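You operate a simulated robot arm through the tools that you are given. There is no shell and no other tool. Be economical: measure what you need, move in short steps, check, and stop when the job is done.

The job below is to be done with a simulated two-armed robot. You get a single attempt, and the scene is never put back.

Task
Brush the onion skins out of the blue crate on the tilt stand.
Fine: tilt the crate up first and lay it flat afterwards; use the red brush and put it back. Set down upright: red brush. What is to be rubbed or washed off counts as gone when no trace of it is left.

It is judged by the outcome, as a careful person would: the job done as asked, and still so three seconds after it is handed in. It fails if anything else is knocked over, pushed out of place, dropped, spilled or broken.

Robot
Two 7-joint arms with fingered hands on one trunk, on a base that drives. Base frame: it is fixed to the floor where the robot stands at the start and does not move with it; the origin is under the middle of the robot, x ahead of it, y to its left, z up; the surface under the hand at the start is at about z = 0.88. Readings come in m, degrees, newtons and seconds.
The left shoulder is at the start at [0.094, 0.128, 1.11], the right one opposite. Places, roughly: onion skins on the table [0.5, -0.2, 0.9]; tilt plate [0.6, 0.4, 0.9]. Payload 5 kg a hand.
The tool frame of a hand sits at the grasp point between the pads (the TCP): z along the fingers, y along the line on which they close. The tips reach 0.037 m beyond it. The gripper opens to 0.124 m. The gripper's body begins 0.043 m behind the TCP. The gripper is a hand of 3 fingers: y runs from the thumb to the fingers, the wrist lies at [-0.021, -0.116, -0.203] in the tool frame, and closing takes about 1.5 s.
Orientation is told as [roll, pitch, yaw] about the base's x, y, z axes, in that order, counted from this pose: with the fingers straight down and the wrist toward the robot, the tool's x, y and z point along [0, 1, 0], [1, 0, 0] and [0, 0, -1] of the base frame.

Tools
- The arms move only by the tool nudge_tool. It takes "left_motion", "right_motion" or both (then of equal length, played together; a hand with none holds still); each is a list of rows, each a list of 6 numbers: the turn, a rotation vector about the tool's x, y, z in degrees, then the shift along the tool's x, y, z in m. In form: [[ax, ay, az, x, y, z], ...]. A call has 1 to 8 rows; each row is the pose to reach, as a shift and turn from the pose commanded when the call began, along the tool's axes at that moment. "left_claw" and "right_claw" are, for a hand that has rows, the closure, from 0 (fully open) to 1 (shut), set as the call begins (left out, the last holds). A row lasts 0.2 s, in which the tool goes at most 0.05 m and 8.6 degrees; a call with a longer step from one row to the next is refused whole, and so is a gripper value outside its range. Where a pose cannot be reached the arm comes as near as it can. A force on the tool above 40 N (or 10 N above the force at the start of the call, whichever is more), or a blocked arm, ends the call early, and 0.2 s more pass. The fingers move at their own pace (about 0.045 m/s each) and stop on an object; they squeeze with about 27 N. The grip force told is the motor's: it shows also when the fingers shut on nothing. Time passes only in rows, and 0.2 s behind the last, so rows that repeat a pose let the fingers close. The reply holds the time, the measured pose of the TCP, the force on the tool along the base axes, the opening and the grip force, in the units named above and with some noise, with the torque about the TCP (base axes, N m) and any sound that the robot's microphone picked up, and new pictures: "show" is both (left out), scene, wrist or none (wrist: the cameras of the hands that moved).
- Cameras (640 x 400 px; columns grow to the right, rows downward): "scene" is now at [0.2613, 0.0235, 1.2941]; the picture's right is [0.27, -0.96, 0.00], its down [-0.34, -0.10, -0.93] and it looks along [0.90, 0.26, -0.35] (base axes); focal length 214 px, centre (320, 200). "left" rides on the left gripper at [-0.072, -0.104, -0.154] in its tool frame; the picture's right is [-0.83, -0.26, 0.49], its down [0.51, -0.72, 0.47] and it looks along [0.23, 0.64, 0.73] (tool axes); focal length 243 px, centre (320, 200). "right" rides on the right gripper at [0.072, -0.104, -0.154] in its tool frame; the picture's right is [-0.83, 0.26, -0.49], its down [-0.51, -0.72, 0.47] and it looks along [-0.23, 0.64, 0.73] (tool axes); focal length 243 px, centre (320, 200). There is no depth. A picture from a camera that has moved, and an enlarged one, comes with that camera's place and axes in the base frame and with its lens.
- slide_trunk(by): slides the trunk up (or, below 0, down) by that many m; the arms and the scene camera ride with it, the base frame stays. It gives what a move gives, with no picture.
- base_move(legs): drives the robot by 1 to 6 legs, each [ahead, left, turn to the left] in m, m and degrees, along the robot's own axes; the way and the turn of a leg run together, so that a leg with both is an arc; at most 1.5 m and 180 degrees a leg. The arms and the cameras ride along, it lands a little off, and it stops where it bumps. It gives what a move gives, and a new picture of the scene camera.
- set_fingers(index, middle, thumb_bend, thumb_turn, hand): sets how far each is bent, from 0 (flat) to 1 (curled in); at 0.3 the hand is open as for a grip, at 0.7 the pads meet at the TCP. One left out holds its place. A second passes; each finger stops where it meets its share of the squeeze, and holds until it gets a number again. A gripper value or a shape takes the hand back. It gives what a move gives, with no picture; readings hold the bend of each and the force on the fingers (four entries, about 0 where the hand has none), thumb and palm. thumb_turn goes from beside the hand (0) to across from the fingers (1), as for a grip.
- hand_shape(shape, hand): the hand has 3 fingers and takes this shape, open, in about a second: jaw (thumb against the fingers, like two jaws); tri (thumb and two fingers); tip (a fingertip pinch); poke (one finger out to press); point (the index stretched); flat (the hand flat); cup (the hand cupped); fist (a fist). The gripper value then closes the fingers along that shape, each until it touches; the sizes above hold for jaw. It gives what a move gives, with no picture.
- aim_head(pan, tilt): turns the head with the scene camera to pan (to the left, within 80 degrees either way) and tilt (down, from -29 to 69), counted from straight ahead of the robot. It gives what a move gives, and a new picture of the scene camera.
- zoom(camera, box): a new picture of the part [left, top, right, bottom] of that camera's present view, enlarged. It takes no simulated time.
- close_job(): hands the job in; it is judged then, once.

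Work in short steps. Places have to be worked out from the pictures, the camera data and where the tool is seen: move nearer, look again, correct. Check each grasp and each placing, and mend what went wrong. You have 120 turns and 260 pictures in all, those below and enlarged ones among them. Open the grippers and draw the arms clear of the work before you hand the job in, unless the task says otherwise; then end with one line.

The tools are called after "Emit:" as a command line: name --argument value ..., lists and objects as JSON in quotes. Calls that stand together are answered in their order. nudge_tool: Moves the arms, as the interface text tells. Its arguments: {"type":"object","properties":{"left_motion":{"type":"array","items":{"type":"array","items":{"type":"number"}}},"left_claw":{"type":"number"},"right_motion":{"type":"array","items":{"type":"array","items":{"type":"number"}}},"right_claw":{"type":"number"},"show":{"type":"string","enum":["both","scene","wrist","none"]}},"required":[]} The other tools are called the same way: slide_trunk (by) slides the trunk up or down; hand_shape (shape, hand) gives the hand a shape; set_fingers (index, middle, thumb_bend, thumb_turn, hand) moves the fingers one by one; base_move (legs) drives the base; aim_head (pan, tilt) turns the head that bears the scene camera; zoom (camera, box) takes an enlarged picture of a part of a camera's view; close_job () hands the job in.

At the start:

```text
clock: 0.0
left_tcp_pos: [0.5834, 0.6329, 1.2644]
left_tcp_rot: [0.0, 0.1, 0.0]
left_ft_force: [0.0, 0.2, 0.4]
left_moment: [0.01, -0.03, -0.03]
left_width: 0.1237
left_finger_force: 0.0
left_shape: jaw
left_bend: [0.3, 0.3, 0.3, 0.98]
left_finger forces: [0.1, 0.0, 0.0, 0.0, 0.0, 0.0]
right_tcp_pos: [0.6923, 0.0502, 1.3353]
right_tcp_rot: [0.0, 0.0, 0.0]
right_ft_force: [0.3, -0.1, -0.5]
right_moment: [-0.01, -0.03, -0.02]
right_width: 0.1237
right_finger_force: 0.1
right_shape: jaw
right_bend: [0.3, 0.3, 0.3, 0.98]
right_finger forces: [0.0, 0.0, 0.1, 0.1, 0.0, 0.0]
trunk travel left (down, up): [-0.3, 0.263]
robot x, y, heading: [0.0001, -0.0021, -0.1]
head pan, tilt: [16.0, 20.8]
```

scene: 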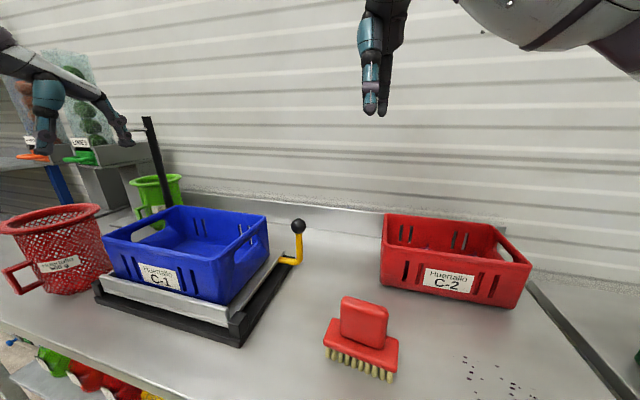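
right: 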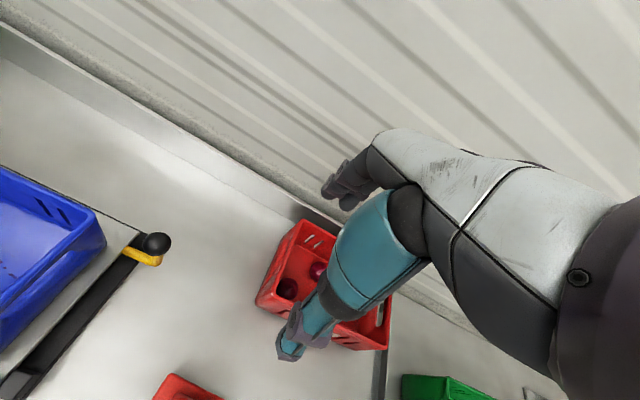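
left: 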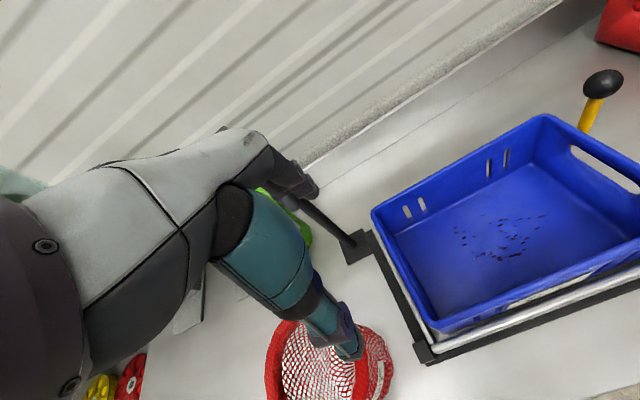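

I start by looking closer at the tilt stand with its lever and the brush in the scene view.

Emit:
zoom --camera "scene" --box '[80, 100, 320, 350]'

Emit:
zoom --camera "scene" --box '[300, 190, 560, 400]'

Emit:
aim_head --pan 20 --tilt 50

```text
1.60 times, centred on (200, 225) of scene
camera zoom: at [0.2613, 0.0235, 1.2941], right [0.27, -0.96, 0.0], down [-0.34, -0.1, -0.93], along [0.9, 0.26, -0.35], focal length 343 px, centre (512, 160)
```

zoom: 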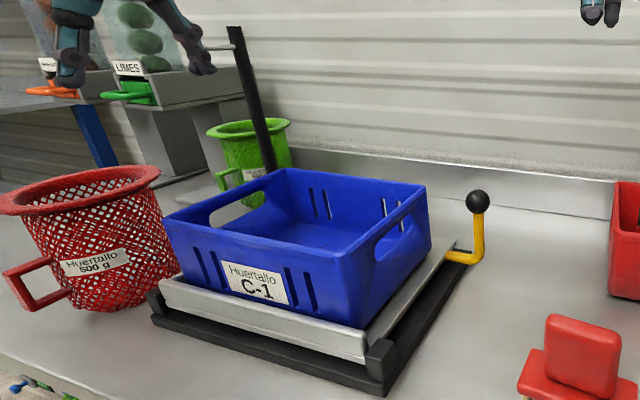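

```text
1.90 times, centred on (430, 295) of scene
camera zoom: at [0.2613, 0.0235, 1.2941], right [0.27, -0.96, 0.0], down [-0.34, -0.1, -0.93], along [0.9, 0.26, -0.35], focal length 408 px, centre (110, 19)
```

zoom: 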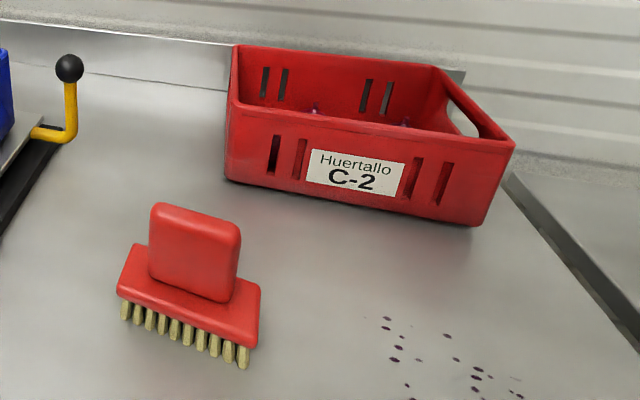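

```text
clock: 0.9
left_tcp_pos: [0.5834, 0.6322, 1.2642]
left_tcp_rot: [-0.1, 0.0, 0.0]
left_ft_force: [0.8, 0.1, -0.5]
left_moment: [0.0, 0.0, 0.01]
left_width: 0.1236
left_finger_force: 0.1
left_shape: jaw
left_bend: [0.3, 0.3, 0.3, 0.98]
left_finger forces: [0.1, 0.1, 0.0, 0.1, 0.0, 0.0]
right_tcp_pos: [0.6913, 0.0483, 1.3348]
right_tcp_rot: [0.1, 0.0, -0.1]
right_ft_force: [-0.3, -0.5, -0.3]
right_moment: [0.03, 0.0, -0.02]
right_width: 0.1236
right_finger_force: 0.1
right_shape: jaw
right_bend: [0.3, 0.3, 0.3, 0.98]
right_finger forces: [0.0, 0.0, 0.1, 0.0, 0.0, 0.1]
trunk travel left (down, up): [-0.3, 0.263]
robot x, y, heading: [-0.0007, 0.0, 0.4]
head pan, tilt: [20.0, 50.0]
camera scene: at [0.2443, 0.0242, 1.2499], right [0.34, -0.94, 0.0], down [-0.72, -0.26, -0.64], along [0.6, 0.22, -0.77], focal length 214 px, centre (320, 200)
```

scene: 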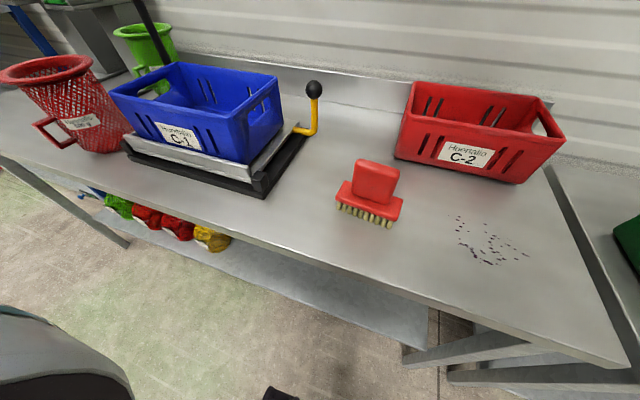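

I judge the crate to span x 0.53–0.73, y 0.29–0.60, with the handle knob near [0.74,0.21,1.02]. I zoom in to find the hinge and see what the black post does.

Emit:
zoom --camera "left" --box '[320, 60, 640, 370]'

Emit:
zoom --camera "scene" --box '[90, 0, 340, 210]'

Emit:
zoom --camera "right" --box '[0, 140, 240, 400]'

```text
1.29 times, centred on (480, 215) of left
camera zoom: at [0.4781, 0.5594, 1.4181], right [-0.26, -0.83, -0.49], down [-0.72, 0.51, -0.47], along [0.64, 0.23, -0.73], focal length 313 px, centre (114, 181)
```

zoom: 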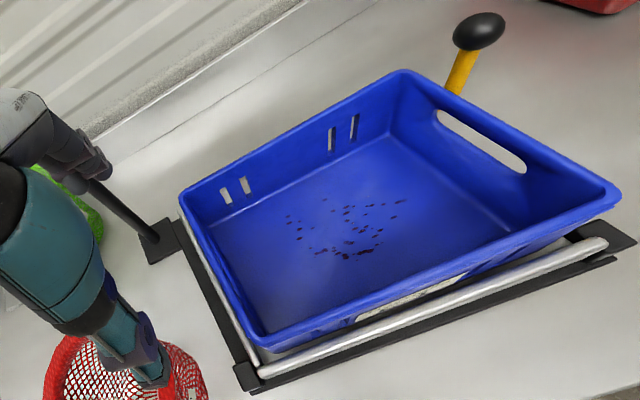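

```text
1.90 times, centred on (215, 105) of scene
camera zoom: at [0.2443, 0.0242, 1.2499], right [0.34, -0.94, 0.0], down [-0.72, -0.26, -0.64], along [0.6, 0.22, -0.77], focal length 408 px, centre (520, 381)
```

zoom: 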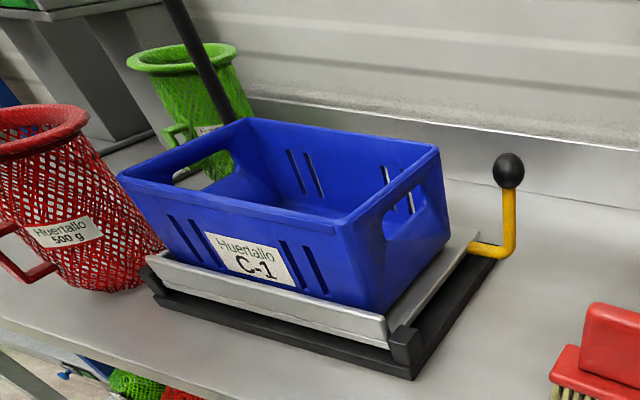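

```text
1.54 times, centred on (120, 270) of right
camera zoom: at [0.5876, 0.1222, 1.4896], right [0.26, -0.83, 0.49], down [-0.72, -0.51, -0.47], along [0.64, -0.23, -0.73], focal length 373 px, centre (628, 92)
```

zoom: 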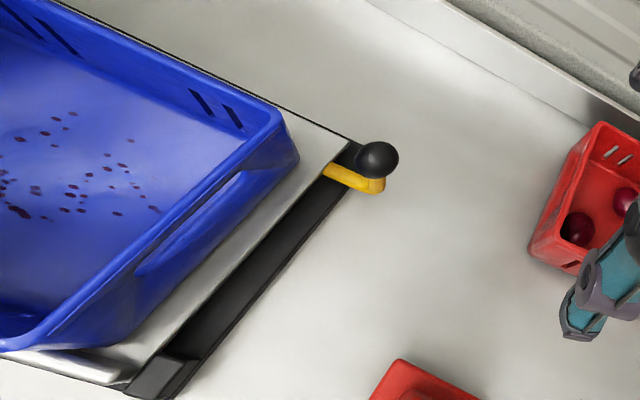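

The hinge rod runs along the front edge, and the handle lifts the rear of the plate. I bring the right hand above the knob to refine its place.

Emit:
nudge_tool --right_motion '[[0, 0, 0, 0.03, 0.008, 0.03], [0, 0, 0, 0.06, 0.016, 0.06], [0, 0, 0, 0.09, 0.022, 0.09], [0, 0, 0, 0.12, 0.03, 0.12], [0, 0, 0, 0.145, 0.035, 0.15], [0, 0, 0, 0.16, 0.04, 0.17], [0, 0, 0, 0.16, 0.04, 0.17]]'

Emit:
aim_head --pan 20 --tilt 35

```text
clock: 2.5
left_tcp_pos: [0.5826, 0.6335, 1.2652]
left_tcp_rot: [0.0, 0.1, 0.0]
left_ft_force: [0.4, -0.5, 0.2]
left_moment: [0.0, 0.01, -0.01]
left_width: 0.1237
left_finger_force: 0.0
left_shape: jaw
left_bend: [0.3, 0.3, 0.3, 0.98]
left_finger forces: [0.0, 0.0, 0.0, 0.1, 0.0, 0.1]
right_tcp_pos: [0.735, 0.209, 1.1624]
right_tcp_rot: [0.0, 0.0, -0.1]
right_ft_force: [0.0, -1.0, 0.3]
right_moment: [0.02, 0.01, -0.03]
right_width: 0.1238
right_finger_force: 0.2
right_shape: jaw
right_bend: [0.3, 0.3, 0.3, 0.98]
right_finger forces: [0.0, 0.1, 0.0, 0.0, 0.0, 0.0]
trunk travel left (down, up): [-0.3, 0.263]
robot x, y, heading: [0.0023, 0.0013, 0.0]
head pan, tilt: [20.0, 50.0]
camera scene: at [0.244, 0.0239, 1.2499], right [0.34, -0.94, 0.0], down [-0.72, -0.26, -0.64], along [0.6, 0.22, -0.77], focal length 214 px, centre (320, 200)
camera right: at [0.6291, 0.2818, 1.3164], right [0.26, -0.83, 0.49], down [-0.72, -0.51, -0.47], along [0.64, -0.23, -0.73], focal length 243 px, centre (320, 200)
```

scene: 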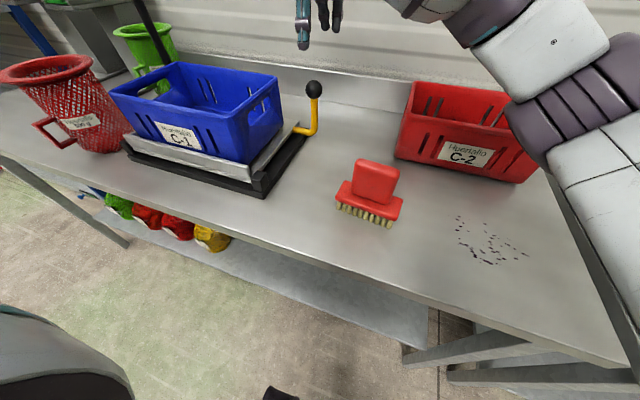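
right: 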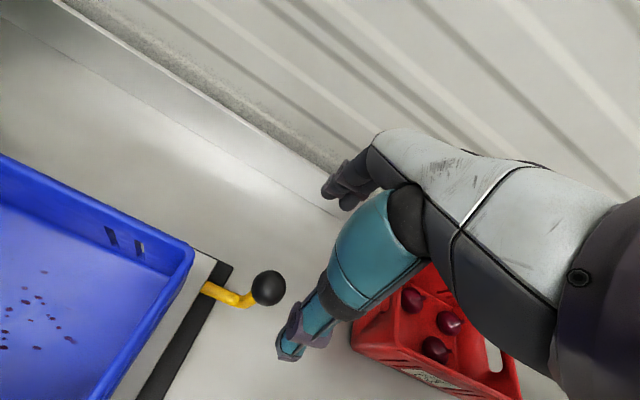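

```text
clock: 3.3
left_tcp_pos: [0.5835, 0.6328, 1.2645]
left_tcp_rot: [0.0, 0.0, 0.0]
left_ft_force: [0.3, 0.0, -0.7]
left_moment: [0.01, -0.02, 0.03]
left_width: 0.1236
left_finger_force: 0.0
left_shape: jaw
left_bend: [0.3, 0.3, 0.3, 0.98]
left_finger forces: [0.0, 0.0, 0.0, 0.0, 0.0, 0.1]
right_tcp_pos: [0.7334, 0.2095, 1.1627]
right_tcp_rot: [0.0, -0.1, -0.1]
right_ft_force: [0.3, -0.7, -0.6]
right_moment: [0.0, 0.02, 0.05]
right_width: 0.1235
right_finger_force: 0.0
right_shape: jaw
right_bend: [0.3, 0.3, 0.3, 0.98]
right_finger forces: [0.0, 0.1, 0.0, 0.0, 0.0, 0.0]
trunk travel left (down, up): [-0.3, 0.263]
robot x, y, heading: [0.0024, -0.0035, 0.1]
head pan, tilt: [20.0, 35.0]
camera scene: at [0.2547, 0.028, 1.2715], right [0.34, -0.94, 0.0], down [-0.54, -0.2, -0.82], along [0.77, 0.28, -0.57], focal length 214 px, centre (320, 200)
```

scene: 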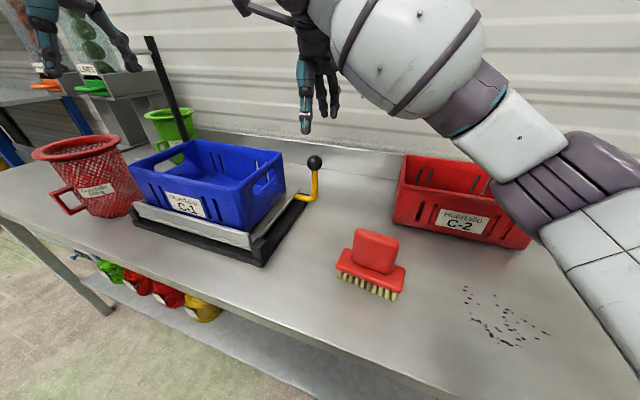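

Two rays put the knob at [0.72, 0.215, 1.037]. I lower the open right hand around it.

Emit:
nudge_tool --right_motion '[[0, 0, 0, 0.0055, -0.0135, 0.03], [0, 0, 0, 0.0055, -0.0135, 0.06], [0, 0, 0, 0.0055, -0.0135, 0.09], [0, 0, 0, 0.0055, -0.0135, 0.115], [0, 0, 0, 0.0055, -0.0135, 0.127], [0, 0, 0, 0.0055, -0.0135, 0.127]]'

Emit:
zoom --camera "scene" --box '[230, 80, 400, 220]'

```text
clock: 4.7
left_tcp_pos: [0.5838, 0.6322, 1.2657]
left_tcp_rot: [0.0, 0.0, 0.1]
left_ft_force: [0.2, 0.3, -0.6]
left_moment: [-0.01, -0.02, 0.01]
left_width: 0.1238
left_finger_force: 0.0
left_shape: jaw
left_bend: [0.3, 0.3, 0.3, 0.98]
left_finger forces: [0.1, 0.0, 0.0, 0.1, 0.0, 0.0]
right_tcp_pos: [0.7181, 0.2143, 1.0364]
right_tcp_rot: [0.1, 0.0, -0.1]
right_ft_force: [0.5, -0.6, -0.7]
right_moment: [0.02, -0.01, 0.01]
right_width: 0.1238
right_finger_force: 0.1
right_shape: jaw
right_bend: [0.3, 0.3, 0.3, 0.98]
right_finger forces: [0.1, 0.0, 0.1, 0.0, 0.1, 0.0]
trunk travel left (down, up): [-0.3, 0.263]
robot x, y, heading: [-0.0009, 0.0027, -0.1]
head pan, tilt: [20.0, 35.0]
camera scene: at [0.2545, 0.0279, 1.2716], right [0.34, -0.94, 0.0], down [-0.54, -0.2, -0.82], along [0.77, 0.28, -0.57], focal length 214 px, centre (320, 200)
camera right: at [0.6137, 0.2862, 1.1905], right [0.26, -0.83, 0.49], down [-0.72, -0.51, -0.47], along [0.64, -0.23, -0.73], focal length 243 px, centre (320, 200)
```

scene: 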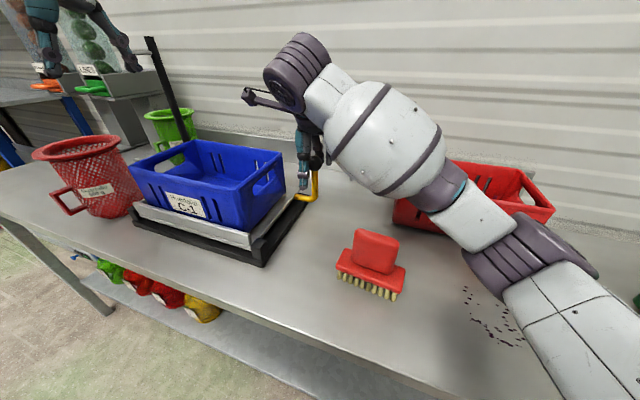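
right: 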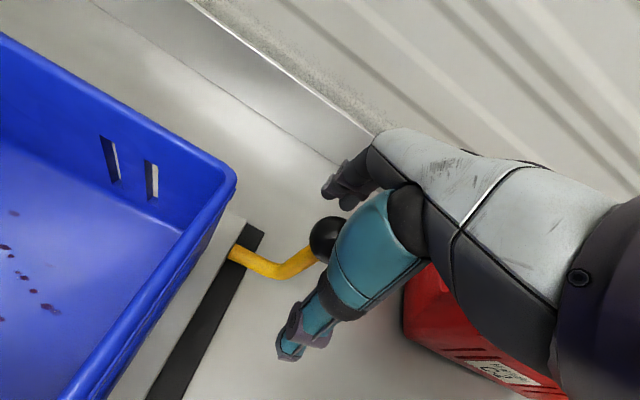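

```text
2.86 times, centred on (315, 150) of scene
camera zoom: at [0.2545, 0.0279, 1.2716], right [0.34, -0.94, 0.0], down [-0.54, -0.2, -0.82], along [0.77, 0.28, -0.57], focal length 613 px, centre (334, 343)
```

zoom: 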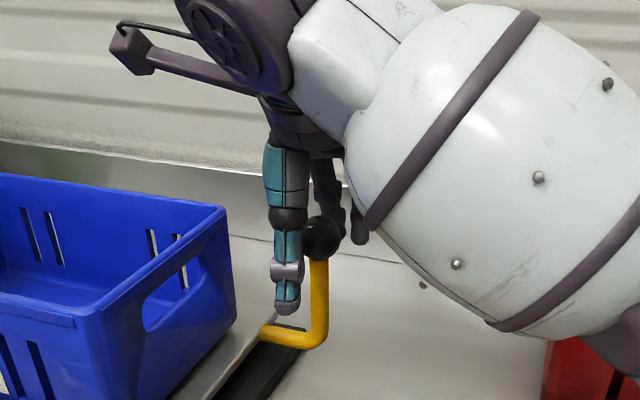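

The knob reads [0.72, 0.216, 1.033], between thumb and fingers. I close the right hand on it.

Emit:
nudge_tool --right_motion '[[0, 0, 0, 0, 0, 0], [0, 0, 0, 0, 0, 0], [0, 0, 0, 0, 0, 0], [0, 0, 0, 0, 0, 0], [0, 0, 0, 0, 0, 0], [0, 0, 0, 0, 0, 0], [0, 0, 0, 0, 0, 0], [0, 0, 0, 0, 0, 0]]' --right_claw 1

```text
clock: 6.5
left_tcp_pos: [0.5828, 0.6334, 1.2646]
left_tcp_rot: [0.0, 0.0, 0.0]
left_ft_force: [0.2, 0.1, 0.1]
left_moment: [-0.02, 0.0, 0.05]
left_width: 0.1237
left_finger_force: 0.0
left_shape: jaw
left_bend: [0.3, 0.3, 0.3, 0.98]
left_finger forces: [0.0, 0.0, 0.0, 0.0, 0.0, 0.0]
right_tcp_pos: [0.7181, 0.2131, 1.0342]
right_tcp_rot: [-0.1, 0.1, 0.0]
right_ft_force: [-4.1, -2.6, -8.1]
right_moment: [-0.02, -0.32, -0.01]
right_width: 0.0147
right_finger_force: 27.1
right_shape: jaw
right_bend: [0.73, 0.7, 0.75, 1.0]
right_finger forces: [14.3, 4.6, 0.1, 0.1, 24.0, 0.1]
trunk travel left (down, up): [-0.3, 0.263]
robot x, y, heading: [0.003, 0.0012, 0.3]
head pan, tilt: [20.0, 35.0]
camera scene: at [0.2548, 0.028, 1.2714], right [0.34, -0.94, 0.0], down [-0.54, -0.2, -0.82], along [0.77, 0.28, -0.57], focal length 214 px, centre (320, 200)
camera right: at [0.6139, 0.2864, 1.1893], right [0.26, -0.83, 0.49], down [-0.72, -0.51, -0.47], along [0.64, -0.23, -0.73], focal length 243 px, centre (320, 200)
```

scene: 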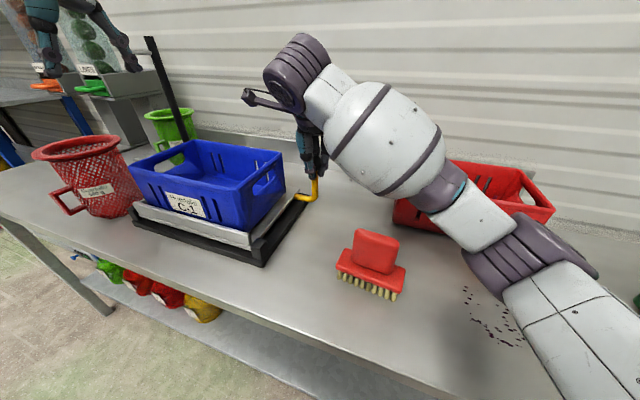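
right: 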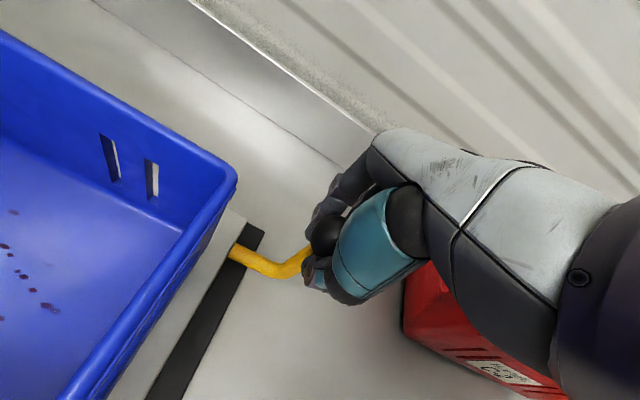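

The fingers closed on the rod under the ball (0.015 m), a secure hook. I lift along the arc about the front hinge (x≈0.515, z≈0.92) to 24 degrees.

Emit:
nudge_tool --right_motion '[[-4, 0, 0, 0, -0.0085, -0.0139], [-8, 0, 0, 0, -0.018, -0.0271], [-12, 0, 0, 0, -0.0283, -0.0397], [-16, 0, 0, 0, -0.0396, -0.0515], [-20, 0, 0, 0, -0.0516, -0.0625], [-24, 0, 0, 0, -0.0643, -0.0726]]'

```text
clock: 7.9
left_tcp_pos: [0.5859, 0.6337, 1.2647]
left_tcp_rot: [-0.2, 0.1, 0.0]
left_ft_force: [-1.5, 0.5, 0.9]
left_moment: [0.0, -0.03, 0.03]
left_width: 0.1239
left_finger_force: 0.1
left_shape: jaw
left_bend: [0.3, 0.3, 0.3, 0.98]
left_finger forces: [0.1, 0.1, 0.0, 0.1, 0.1, 0.1]
right_tcp_pos: [0.6621, 0.2133, 1.1002]
right_tcp_rot: [-0.5, -22.6, -0.2]
right_ft_force: [16.7, 3.5, -22.6]
right_moment: [0.02, -0.18, 0.02]
right_width: 0.0143
right_finger_force: 27.2
right_shape: jaw
right_bend: [0.73, 0.7, 0.75, 1.0]
right_finger forces: [21.3, 6.1, 0.0, 0.1, 22.6, 0.1]
trunk travel left (down, up): [-0.3, 0.263]
robot x, y, heading: [-0.0013, -0.0037, 0.1]
head pan, tilt: [20.0, 35.0]
stopped in row 6 (right hand): the force on the tool passed its limit at 45 N (the readings are from after the stop); the commanded pose is now the measured one
camera scene: at [0.2572, 0.0285, 1.271], right [0.34, -0.94, 0.0], down [-0.54, -0.2, -0.82], along [0.77, 0.28, -0.58], focal length 214 px, centre (320, 200)
camera right: at [0.5074, 0.288, 1.2021], right [0.05, -0.83, 0.56], down [-0.49, -0.51, -0.71], along [0.87, -0.24, -0.43], focal length 243 px, centre (320, 200)
```

scene: 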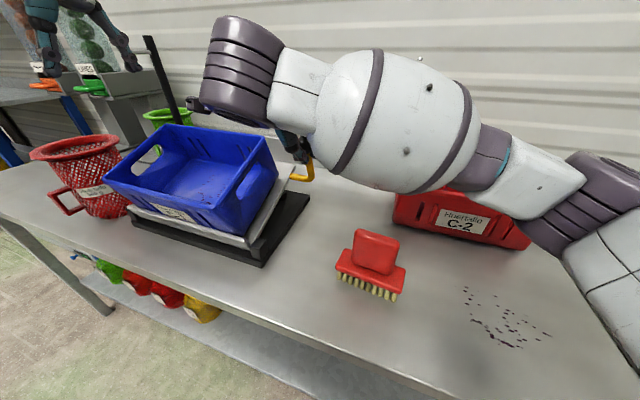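
right: 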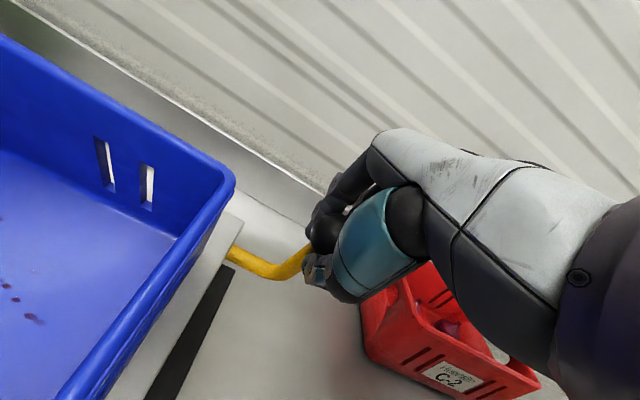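

The plate is at about 22° and follows; the force may be weight or a stop. I try a few slow degrees more.

Emit:
nudge_tool --right_motion '[[-1, 0, 0, 0, -0.002, -0.0035], [-2, 0, 0, 0, -0.0042, -0.007], [-3, 0, 0, 0, -0.0063, -0.0105], [-4, 0, 0, 0, -0.0085, -0.0139], [-4, 0, 0, 0, -0.0085, -0.0139]]' --show "scene"

```text
clock: 8.4
left_tcp_pos: [0.5882, 0.6339, 1.2633]
left_tcp_rot: [-0.1, 0.2, 0.0]
left_ft_force: [0.8, 0.3, 0.1]
left_moment: [-0.01, -0.05, -0.02]
left_width: 0.1239
left_finger_force: 0.1
left_shape: jaw
left_bend: [0.3, 0.3, 0.3, 0.98]
left_finger forces: [0.0, 0.1, 0.1, 0.0, 0.0, 0.1]
right_tcp_pos: [0.6605, 0.2131, 1.1002]
right_tcp_rot: [-0.8, -23.7, -0.2]
right_ft_force: [23.5, 4.1, -21.6]
right_moment: [0.02, -0.04, 0.04]
right_width: 0.0138
right_finger_force: 26.8
right_shape: jaw
right_bend: [0.73, 0.7, 0.76, 1.0]
right_finger forces: [24.3, 7.6, 0.0, 0.1, 21.2, 0.0]
trunk travel left (down, up): [-0.3, 0.263]
robot x, y, heading: [0.0002, -0.0011, -0.0]
head pan, tilt: [20.0, 35.0]
stopped in row 2 (right hand): the force on the tool passed its limit at 44 N (the readings are from after the stop); the commanded pose is now the measured one
camera scene: at [0.259, 0.0293, 1.2707], right [0.34, -0.94, 0.0], down [-0.54, -0.2, -0.82], along [0.77, 0.28, -0.58], focal length 214 px, centre (320, 200)
```

scene: 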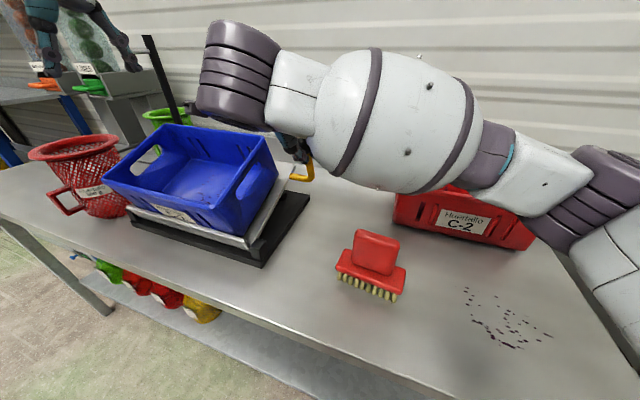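

The resistance is purely tangential, so it looks like an end stop near 22°. I ease back a degree to see whether it holds there by itself.

Emit:
nudge_tool --right_motion '[[0.5, 0, 0, 0, 0.001, 0.0018], [1, 0, 0, 0, 0.002, 0.0035], [1.5, 0, 0, 0, 0.003, 0.0053], [1.5, 0, 0, 0, 0.003, 0.0053]]' --show "none"

Emit:
zoom --camera "scene" --box '[90, 80, 340, 280]'

Emit:
zoom --camera "left" --box '[320, 60, 640, 370]'

```text
clock: 9.4
left_tcp_pos: [0.5849, 0.6332, 1.2638]
left_tcp_rot: [-0.1, 0.1, 0.0]
left_ft_force: [-0.2, -0.2, -0.1]
left_moment: [0.01, -0.01, -0.01]
left_width: 0.1238
left_finger_force: 0.0
left_shape: jaw
left_bend: [0.3, 0.3, 0.3, 0.98]
left_finger forces: [0.0, 0.0, 0.0, 0.1, 0.0, 0.0]
right_tcp_pos: [0.6615, 0.2136, 1.1008]
right_tcp_rot: [-0.6, -22.5, -0.3]
right_ft_force: [6.6, 1.2, -19.0]
right_moment: [0.0, -0.2, 0.0]
right_width: 0.0141
right_finger_force: 27.3
right_shape: jaw
right_bend: [0.73, 0.7, 0.76, 1.0]
right_finger forces: [18.2, 6.9, 0.0, 0.0, 26.3, 0.0]
trunk travel left (down, up): [-0.3, 0.263]
robot x, y, heading: [0.001, 0.0004, 0.0]
head pan, tilt: [20.0, 35.0]
```

```text
2.00 times, centred on (215, 180) of scene
camera zoom: at [0.2575, 0.0284, 1.271], right [0.34, -0.94, 0.0], down [-0.54, -0.2, -0.82], along [0.77, 0.28, -0.58], focal length 429 px, centre (530, 240)
```

zoom: 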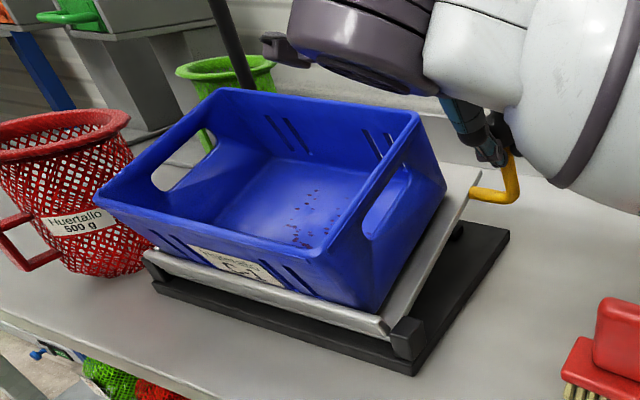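

```text
1.29 times, centred on (480, 215) of left
camera zoom: at [0.4815, 0.5597, 1.4169], right [-0.26, -0.83, -0.49], down [-0.72, 0.51, -0.47], along [0.64, 0.23, -0.73], focal length 313 px, centre (114, 181)
```

zoom: 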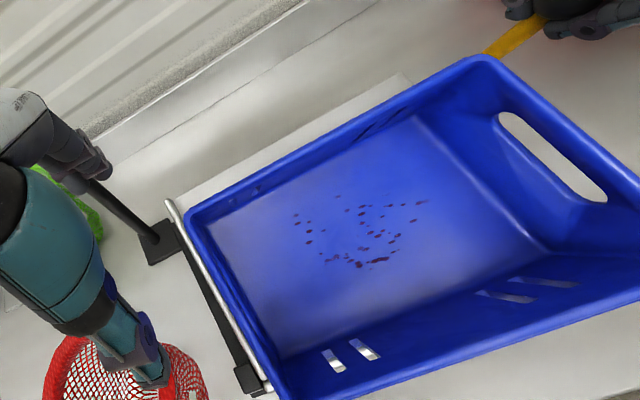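

The crate is up about 22° with ~17 N tangential load on the hand. I lower slowly by 3° to see whether the load persists (weight) or vanishes (self-holding).

Emit:
nudge_tool --right_motion '[[1, 0, 0, 0, 0.002, 0.0035], [2, 0, 0, 0, 0.004, 0.0072], [3, 0, 0, 0, 0.0059, 0.0108], [3, 0, 0, 0, 0.0059, 0.0108], [3, 0, 0, 0, 0.0059, 0.0108]]' --show "none"

```text
clock: 10.7
left_tcp_pos: [0.5818, 0.633, 1.2664]
left_tcp_rot: [0.0, 0.0, 0.0]
left_ft_force: [-0.7, -1.0, 0.0]
left_moment: [-0.01, -0.02, 0.0]
left_width: 0.1237
left_finger_force: 0.1
left_shape: jaw
left_bend: [0.3, 0.3, 0.3, 0.98]
left_finger forces: [0.0, 0.0, 0.0, 0.0, 0.0, 0.0]
right_tcp_pos: [0.6688, 0.2133, 1.0952]
right_tcp_rot: [-0.5, -19.6, -0.3]
right_ft_force: [-3.2, 0.6, 1.0]
right_moment: [0.0, -0.26, 0.02]
right_width: 0.0155
right_finger_force: 26.8
right_shape: jaw
right_bend: [0.73, 0.71, 0.76, 1.0]
right_finger forces: [17.7, 6.8, 0.0, 0.0, 24.1, 0.0]
trunk travel left (down, up): [-0.3, 0.263]
robot x, y, heading: [0.0011, -0.0005, 0.1]
head pan, tilt: [20.0, 35.0]
```

The load vanished, so the hinge seems to hold by friction. I push back up to near the stop, then unload and will release to test it.

Emit:
nudge_tool --right_motion '[[-1, 0, 0, 0, -0.002, -0.0035], [-2, 0, 0, 0, -0.0042, -0.007], [-3, 0, 0, 0, -0.0063, -0.0105], [-3.3, 0, 0, 0, -0.007, -0.0116]]' --show "none"

Emit:
nudge_tool --right_motion '[[0.5, 0, 0, 0, 0.001, 0.0017], [1, 0, 0, 0, 0.002, 0.0035], [1.5, 0, 0, 0, 0.003, 0.0052], [1.5, 0, 0, 0, 0.003, 0.0052]]'

```text
clock: 11.7
left_tcp_pos: [0.586, 0.635, 1.263]
left_tcp_rot: [-0.1, 0.0, -0.1]
left_ft_force: [0.2, 0.0, 0.7]
left_moment: [-0.03, 0.0, 0.01]
left_width: 0.1237
left_finger_force: 0.1
left_shape: jaw
left_bend: [0.3, 0.3, 0.3, 0.98]
left_finger forces: [0.0, 0.0, 0.1, 0.0, 0.1, 0.0]
right_tcp_pos: [0.6625, 0.2124, 1.0993]
right_tcp_rot: [-0.6, -22.7, -0.2]
right_ft_force: [11.2, 7.9, -10.9]
right_moment: [0.07, -0.07, 0.1]
right_width: 0.0146
right_finger_force: 26.3
right_shape: jaw
right_bend: [0.73, 0.71, 0.76, 1.0]
right_finger forces: [22.5, 6.0, 0.1, 0.1, 21.2, 0.0]
trunk travel left (down, up): [-0.3, 0.263]
robot x, y, heading: [0.0018, 0.0002, 0.2]
head pan, tilt: [20.0, 35.0]
```

```text
clock: 12.7
left_tcp_pos: [0.5836, 0.6329, 1.2647]
left_tcp_rot: [0.0, 0.0, -0.1]
left_ft_force: [-0.2, 0.1, -0.3]
left_moment: [0.02, -0.01, 0.0]
left_width: 0.1237
left_finger_force: 0.1
left_shape: jaw
left_bend: [0.3, 0.3, 0.3, 0.98]
left_finger forces: [0.0, 0.1, 0.0, 0.0, 0.0, 0.0]
right_tcp_pos: [0.665, 0.2138, 1.0982]
right_tcp_rot: [-0.5, -21.4, -0.2]
right_ft_force: [0.2, 2.3, -2.1]
right_moment: [0.07, -0.26, 0.06]
right_width: 0.0151
right_finger_force: 27.1
right_shape: jaw
right_bend: [0.73, 0.71, 0.76, 1.0]
right_finger forces: [19.0, 6.0, 0.0, 0.0, 23.8, 0.0]
trunk travel left (down, up): [-0.3, 0.263]
robot x, y, heading: [0.0025, -0.0023, 0.0]
head pan, tilt: [20.0, 35.0]
camera scene: at [0.2549, 0.028, 1.2716], right [0.34, -0.94, 0.0], down [-0.54, -0.2, -0.82], along [0.77, 0.28, -0.57], focal length 214 px, centre (320, 200)
camera right: at [0.5113, 0.2879, 1.2037], right [0.06, -0.83, 0.56], down [-0.5, -0.51, -0.7], along [0.86, -0.24, -0.45], focal length 243 px, centre (320, 200)
```

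scene: 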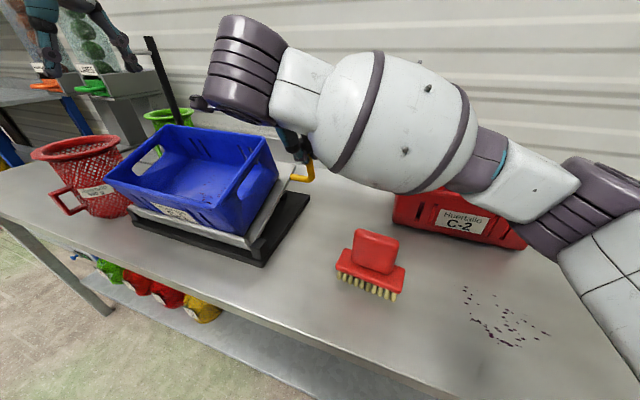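
right: 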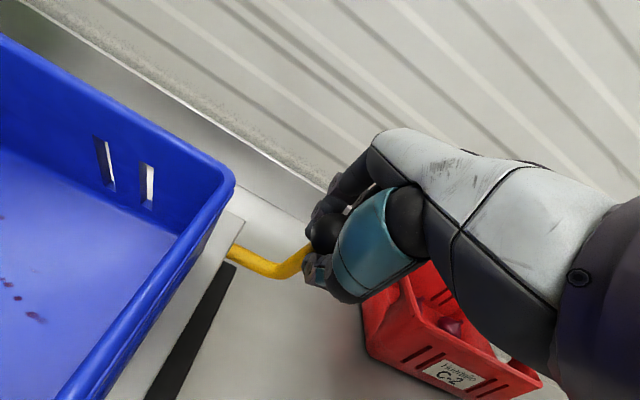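

The load is near zero. I open the fingers slightly (less than the ball's width, so it would still be caught) to see if the plate stays up.

Emit:
nudge_tool --right_motion '[[0, 0, 0, 0, 0, 0], [0, 0, 0, 0, 0, 0], [0, 0, 0, 0, 0, 0], [0, 0, 0, 0, 0, 0]]' --right_claw 0.78

```text
clock: 13.7
left_tcp_pos: [0.5828, 0.6311, 1.2651]
left_tcp_rot: [0.0, 0.0, 0.0]
left_ft_force: [-0.6, 0.3, 0.0]
left_moment: [-0.03, 0.0, 0.04]
left_width: 0.1235
left_finger_force: 0.0
left_shape: jaw
left_bend: [0.3, 0.3, 0.3, 0.98]
left_finger forces: [0.0, 0.0, 0.0, 0.0, 0.0, 0.0]
right_tcp_pos: [0.6638, 0.2135, 1.0985]
right_tcp_rot: [-0.5, -21.4, -0.2]
right_ft_force: [0.9, 0.1, 0.3]
right_moment: [0.02, 0.01, -0.01]
right_width: 0.0272
right_finger_force: 0.0
right_shape: jaw
right_bend: [0.73, 0.58, 0.74, 1.0]
right_finger forces: [0.1, 0.0, 0.0, 0.1, 0.0, 0.0]
trunk travel left (down, up): [-0.3, 0.263]
robot x, y, heading: [0.0028, 0.0002, 0.1]
head pan, tilt: [20.0, 35.0]
camera scene: at [0.2549, 0.0277, 1.2715], right [0.34, -0.94, 0.0], down [-0.54, -0.2, -0.82], along [0.77, 0.28, -0.57], focal length 214 px, centre (320, 200)
camera right: at [0.5114, 0.2876, 1.2034], right [0.06, -0.83, 0.56], down [-0.5, -0.51, -0.7], along [0.86, -0.24, -0.45], focal length 243 px, centre (320, 200)
```

scene: 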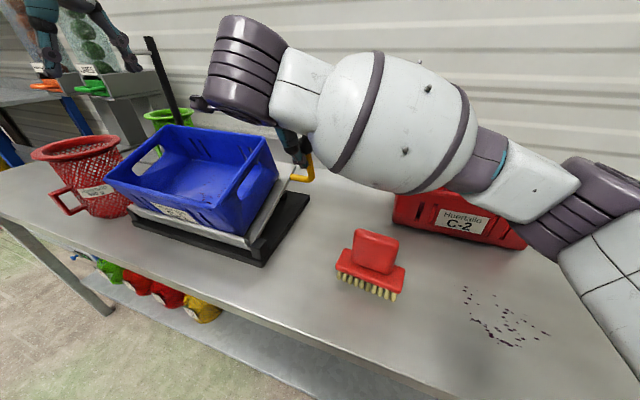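
right: 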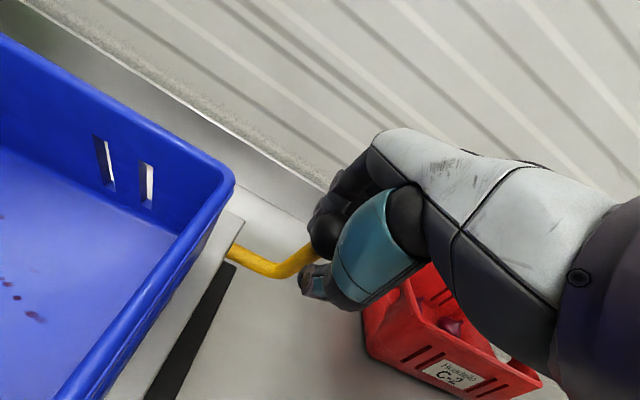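

It stays up on its own. I open fully, wait, and back the hand out along its fingers.

Emit:
nudge_tool --right_motion '[[0, 0, 0, 0, 0, 0], [0, 0, 0, 0, 0, 0], [0, 0, 0, 0, 0, 0], [0, 0, 0, 0, 0, 0], [0, 0, 0, 0, 0, 0], [0, 0, 0, 0, 0, 0], [0, 0, 0, 0, 0, -0.03], [0, 0, 0, 0, 0, -0.06]]' --right_claw 0 --show "none"

Emit:
nudge_tool --right_motion '[[0, 0, 0, 0, 0, -0.03], [0, 0, 0, 0, 0, -0.06], [7, 0, 0, 0, 0, -0.08], [14, 0, 0, 0, 0, -0.1], [21.4, 0, 0, -0.03, 0, -0.12], [21.4, 0, 0, -0.06, 0, -0.14]]'

```text
clock: 15.4
left_tcp_pos: [0.582, 0.6319, 1.2653]
left_tcp_rot: [0.0, -0.1, -0.1]
left_ft_force: [0.3, -0.1, 0.3]
left_moment: [0.0, -0.03, -0.03]
left_width: 0.124
left_finger_force: 0.1
left_shape: jaw
left_bend: [0.3, 0.3, 0.3, 0.98]
left_finger forces: [0.0, 0.0, 0.0, 0.0, 0.0, 0.0]
right_tcp_pos: [0.6398, 0.2139, 1.1564]
right_tcp_rot: [-0.5, -21.5, -0.3]
right_ft_force: [-0.2, 0.1, 0.3]
right_moment: [0.02, -0.03, 0.01]
right_width: 0.1235
right_finger_force: 0.1
right_shape: jaw
right_bend: [0.3, 0.3, 0.3, 0.98]
right_finger forces: [0.0, 0.0, 0.1, 0.1, 0.1, 0.0]
trunk travel left (down, up): [-0.3, 0.263]
robot x, y, heading: [0.0009, -0.0005, 0.0]
head pan, tilt: [20.0, 35.0]
```

```text
clock: 16.9
left_tcp_pos: [0.5825, 0.6292, 1.2663]
left_tcp_rot: [0.2, 0.1, 0.1]
left_ft_force: [-0.4, -0.4, -0.6]
left_moment: [0.03, -0.01, 0.04]
left_width: 0.124
left_finger_force: 0.1
left_shape: jaw
left_bend: [0.3, 0.3, 0.3, 0.98]
left_finger forces: [0.1, 0.1, 0.0, 0.0, 0.0, 0.0]
right_tcp_pos: [0.5902, 0.1536, 1.2855]
right_tcp_rot: [-0.3, 0.0, -0.4]
right_ft_force: [0.2, 0.1, 0.2]
right_moment: [0.02, -0.02, -0.01]
right_width: 0.1238
right_finger_force: 0.0
right_shape: jaw
right_bend: [0.3, 0.3, 0.3, 0.98]
right_finger forces: [0.0, 0.1, 0.1, 0.1, 0.0, 0.0]
trunk travel left (down, up): [-0.3, 0.263]
robot x, y, heading: [-0.0027, 0.0011, -0.1]
head pan, tilt: [20.0, 35.0]
camera scene: at [0.2538, 0.0259, 1.2718], right [0.34, -0.94, 0.0], down [-0.54, -0.19, -0.82], along [0.77, 0.28, -0.57], focal length 214 px, centre (320, 200)
camera right: at [0.4867, 0.2288, 1.4397], right [0.26, -0.83, 0.5], down [-0.73, -0.51, -0.47], along [0.64, -0.24, -0.73], focal length 243 px, centre (320, 200)
```

scene: 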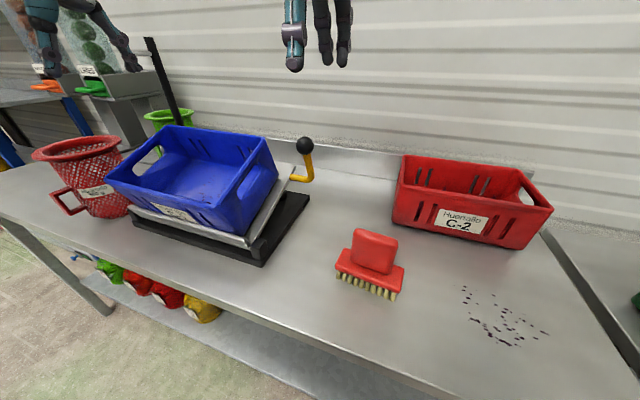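
right: 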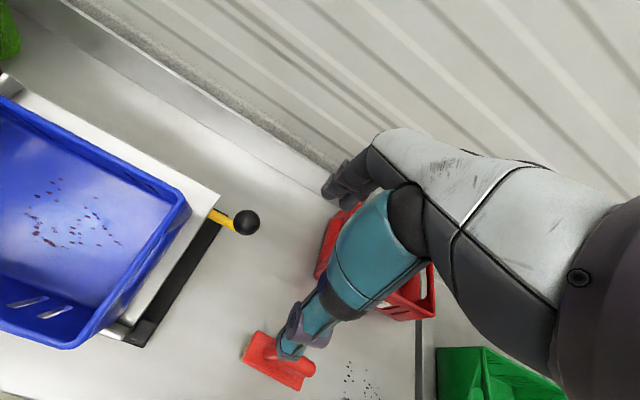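

The crate holds its tilt. I'll use the left hand for the brush: first the right hand goes aside to the right and up, then the base backs off and shifts right so the brush is in left-hand reach.

Emit:
nudge_tool --right_motion '[[0, 0, 0, -0.045, 0, -0.01], [0, 0, 0, -0.09, 0, -0.02], [0, 0, 0, -0.135, 0, -0.03], [0, 0, 0, -0.18, 0, -0.04], [0, 0, 0, -0.225, 0, -0.05], [0, 0, 0, -0.27, 0, -0.05], [0, 0, 0, -0.315, 0, -0.05], [0, 0, 0, -0.35, 0, -0.05]]' --show "none"

Emit:
base_move --legs '[[-0.2, 0, 0], [0, -0.2, 0]]'

```text
clock: 18.6
left_tcp_pos: [0.5819, 0.6293, 1.2651]
left_tcp_rot: [0.1, 0.0, 0.1]
left_ft_force: [0.3, 0.0, 0.5]
left_moment: [0.03, -0.01, -0.01]
left_width: 0.1235
left_finger_force: 0.1
left_shape: jaw
left_bend: [0.3, 0.3, 0.3, 0.98]
left_finger forces: [0.0, 0.0, 0.0, 0.1, 0.0, 0.0]
right_tcp_pos: [0.588, -0.2001, 1.3392]
right_tcp_rot: [-0.4, 0.0, -0.4]
right_ft_force: [-0.8, -0.7, 0.3]
right_moment: [0.03, -0.02, 0.0]
right_width: 0.124
right_finger_force: 0.1
right_shape: jaw
right_bend: [0.3, 0.3, 0.3, 0.98]
right_finger forces: [0.1, 0.0, 0.1, 0.0, 0.1, 0.1]
trunk travel left (down, up): [-0.3, 0.263]
robot x, y, heading: [0.0038, 0.0024, 0.2]
head pan, tilt: [20.0, 35.0]
```

```text
clock: 22.2
left_tcp_pos: [0.3804, 0.435, 1.2646]
left_tcp_rot: [-0.1, 0.0, 0.3]
left_ft_force: [-0.3, 0.9, -0.3]
left_moment: [0.03, 0.0, -0.04]
left_width: 0.1237
left_finger_force: 0.0
left_shape: jaw
left_bend: [0.3, 0.3, 0.3, 0.98]
left_finger forces: [0.1, 0.0, 0.1, 0.1, 0.0, 0.0]
right_tcp_pos: [0.3915, -0.3955, 1.3391]
right_tcp_rot: [-0.6, 0.1, -0.2]
right_ft_force: [0.2, 0.5, 0.0]
right_moment: [0.01, -0.01, -0.02]
right_width: 0.124
right_finger_force: 0.1
right_shape: jaw
right_bend: [0.3, 0.3, 0.3, 0.98]
right_finger forces: [0.1, 0.0, 0.1, 0.0, 0.0, 0.0]
trunk travel left (down, up): [-0.3, 0.263]
robot x, y, heading: [-0.1972, -0.2012, 0.3]
head pan, tilt: [20.0, 35.0]
camera scene: at [0.0564, -0.1716, 1.2715], right [0.35, -0.94, 0.0], down [-0.54, -0.2, -0.82], along [0.77, 0.28, -0.57], focal length 214 px, centre (320, 200)
```

scene: 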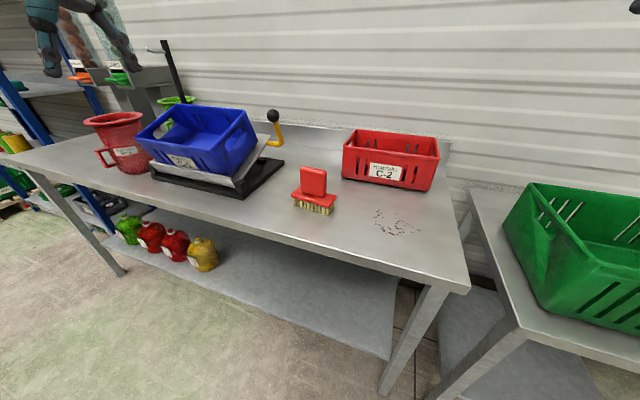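

The brush handle is around [0.545, 0.03, 0.96]. I bring the left hand above it in two calls.

Emit:
nudge_tool --left_motion '[[0, 0, 0, -0.04, 0.015, 0], [0, 0, 0, -0.08, 0.03, 0], [0, 0, 0, -0.12, 0.045, 0], [0, 0, 0, -0.16, 0.06, 0], [0, 0, 0, -0.2, 0.08, 0.01], [0, 0, 0, -0.24, 0.095, 0.02], [0, 0, 0, -0.28, 0.11, 0.04], [0, 0, 0, -0.32, 0.125, 0.06]]' --show "none"

Emit:
nudge_tool --left_motion '[[0, 0, 0, -0.04, 0.015, 0.02], [0, 0, 0, -0.06, 0.03, 0.04], [0, 0, 0, -0.06, 0.03, 0.06], [0, 0, 0, -0.06, 0.03, 0.06]]'

```text
clock: 24.0
left_tcp_pos: [0.5075, 0.1112, 1.2068]
left_tcp_rot: [0.1, 0.2, 0.3]
left_ft_force: [-0.2, -0.9, -0.7]
left_moment: [0.03, -0.01, -0.01]
left_width: 0.1237
left_finger_force: 0.1
left_shape: jaw
left_bend: [0.3, 0.3, 0.3, 0.98]
left_finger forces: [0.1, 0.1, 0.0, 0.0, 0.0, 0.0]
right_tcp_pos: [0.3925, -0.3985, 1.3375]
right_tcp_rot: [-0.4, 0.1, -0.1]
right_ft_force: [1.3, 0.0, -0.2]
right_moment: [0.05, 0.02, 0.05]
right_width: 0.1238
right_finger_force: 0.0
right_shape: jaw
right_bend: [0.3, 0.3, 0.3, 0.98]
right_finger forces: [0.0, 0.1, 0.1, 0.0, 0.0, 0.1]
trunk travel left (down, up): [-0.3, 0.263]
robot x, y, heading: [-0.1975, -0.2001, 0.3]
head pan, tilt: [20.0, 35.0]
```

```text
clock: 25.0
left_tcp_pos: [0.5373, 0.0534, 1.1437]
left_tcp_rot: [-0.1, 0.0, 0.3]
left_ft_force: [-0.7, 0.2, -0.7]
left_moment: [0.03, 0.0, -0.01]
left_width: 0.1237
left_finger_force: 0.0
left_shape: jaw
left_bend: [0.3, 0.3, 0.3, 0.98]
left_finger forces: [0.0, 0.0, 0.0, 0.0, 0.0, 0.1]
right_tcp_pos: [0.392, -0.3967, 1.3384]
right_tcp_rot: [-0.5, 0.0, -0.2]
right_ft_force: [1.3, -1.0, 0.4]
right_moment: [0.05, 0.02, -0.01]
right_width: 0.1239
right_finger_force: 0.1
right_shape: jaw
right_bend: [0.3, 0.3, 0.3, 0.98]
right_finger forces: [0.0, 0.1, 0.0, 0.0, 0.0, 0.1]
trunk travel left (down, up): [-0.3, 0.263]
robot x, y, heading: [-0.1993, -0.2018, -0.0]
head pan, tilt: [20.0, 35.0]
camera scene: at [0.0565, -0.1729, 1.2716], right [0.35, -0.94, 0.0], down [-0.54, -0.2, -0.82], along [0.77, 0.28, -0.57], focal length 214 px, centre (320, 200)
camera left: at [0.4331, -0.0214, 1.2966], right [-0.26, -0.83, -0.49], down [-0.72, 0.5, -0.47], along [0.64, 0.24, -0.73], focal length 243 px, centre (320, 200)
```

scene: 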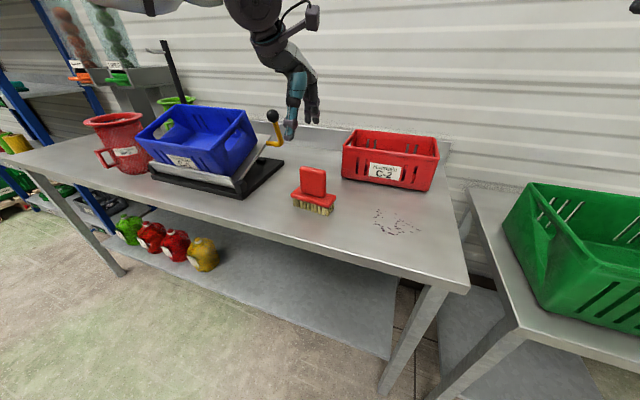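
left: 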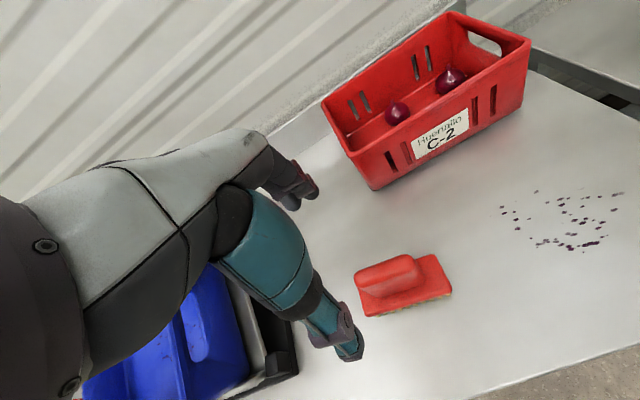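

I zoom on the brush to get its heading and handle size.

Emit:
zoom --camera "left" --box '[320, 220, 480, 340]'

Emit:
zoom --camera "scene" --box '[260, 140, 360, 230]'

```text
3.33 times, centred on (400, 280) of left
camera zoom: at [0.4331, -0.0214, 1.2966], right [-0.26, -0.83, -0.49], down [-0.72, 0.5, -0.47], along [0.64, 0.24, -0.73], focal length 809 px, centre (53, -67)
```

zoom: 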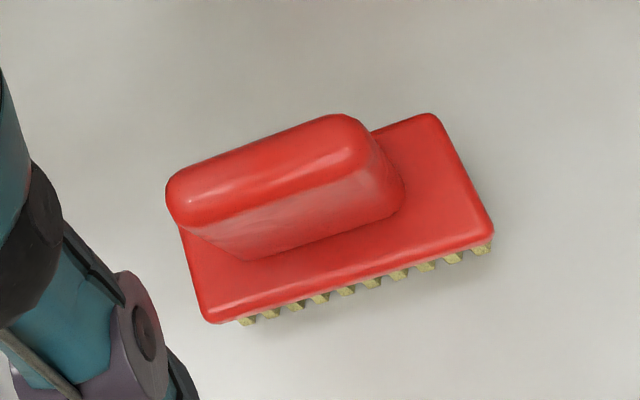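

```text
4.44 times, centred on (310, 185) of scene
camera zoom: at [0.0565, -0.1729, 1.2716], right [0.35, -0.94, 0.0], down [-0.54, -0.2, -0.82], along [0.77, 0.28, -0.57], focal length 953 px, centre (364, 267)
```

zoom: 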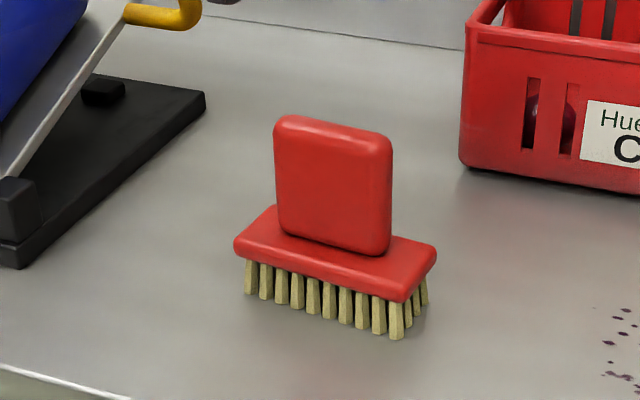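

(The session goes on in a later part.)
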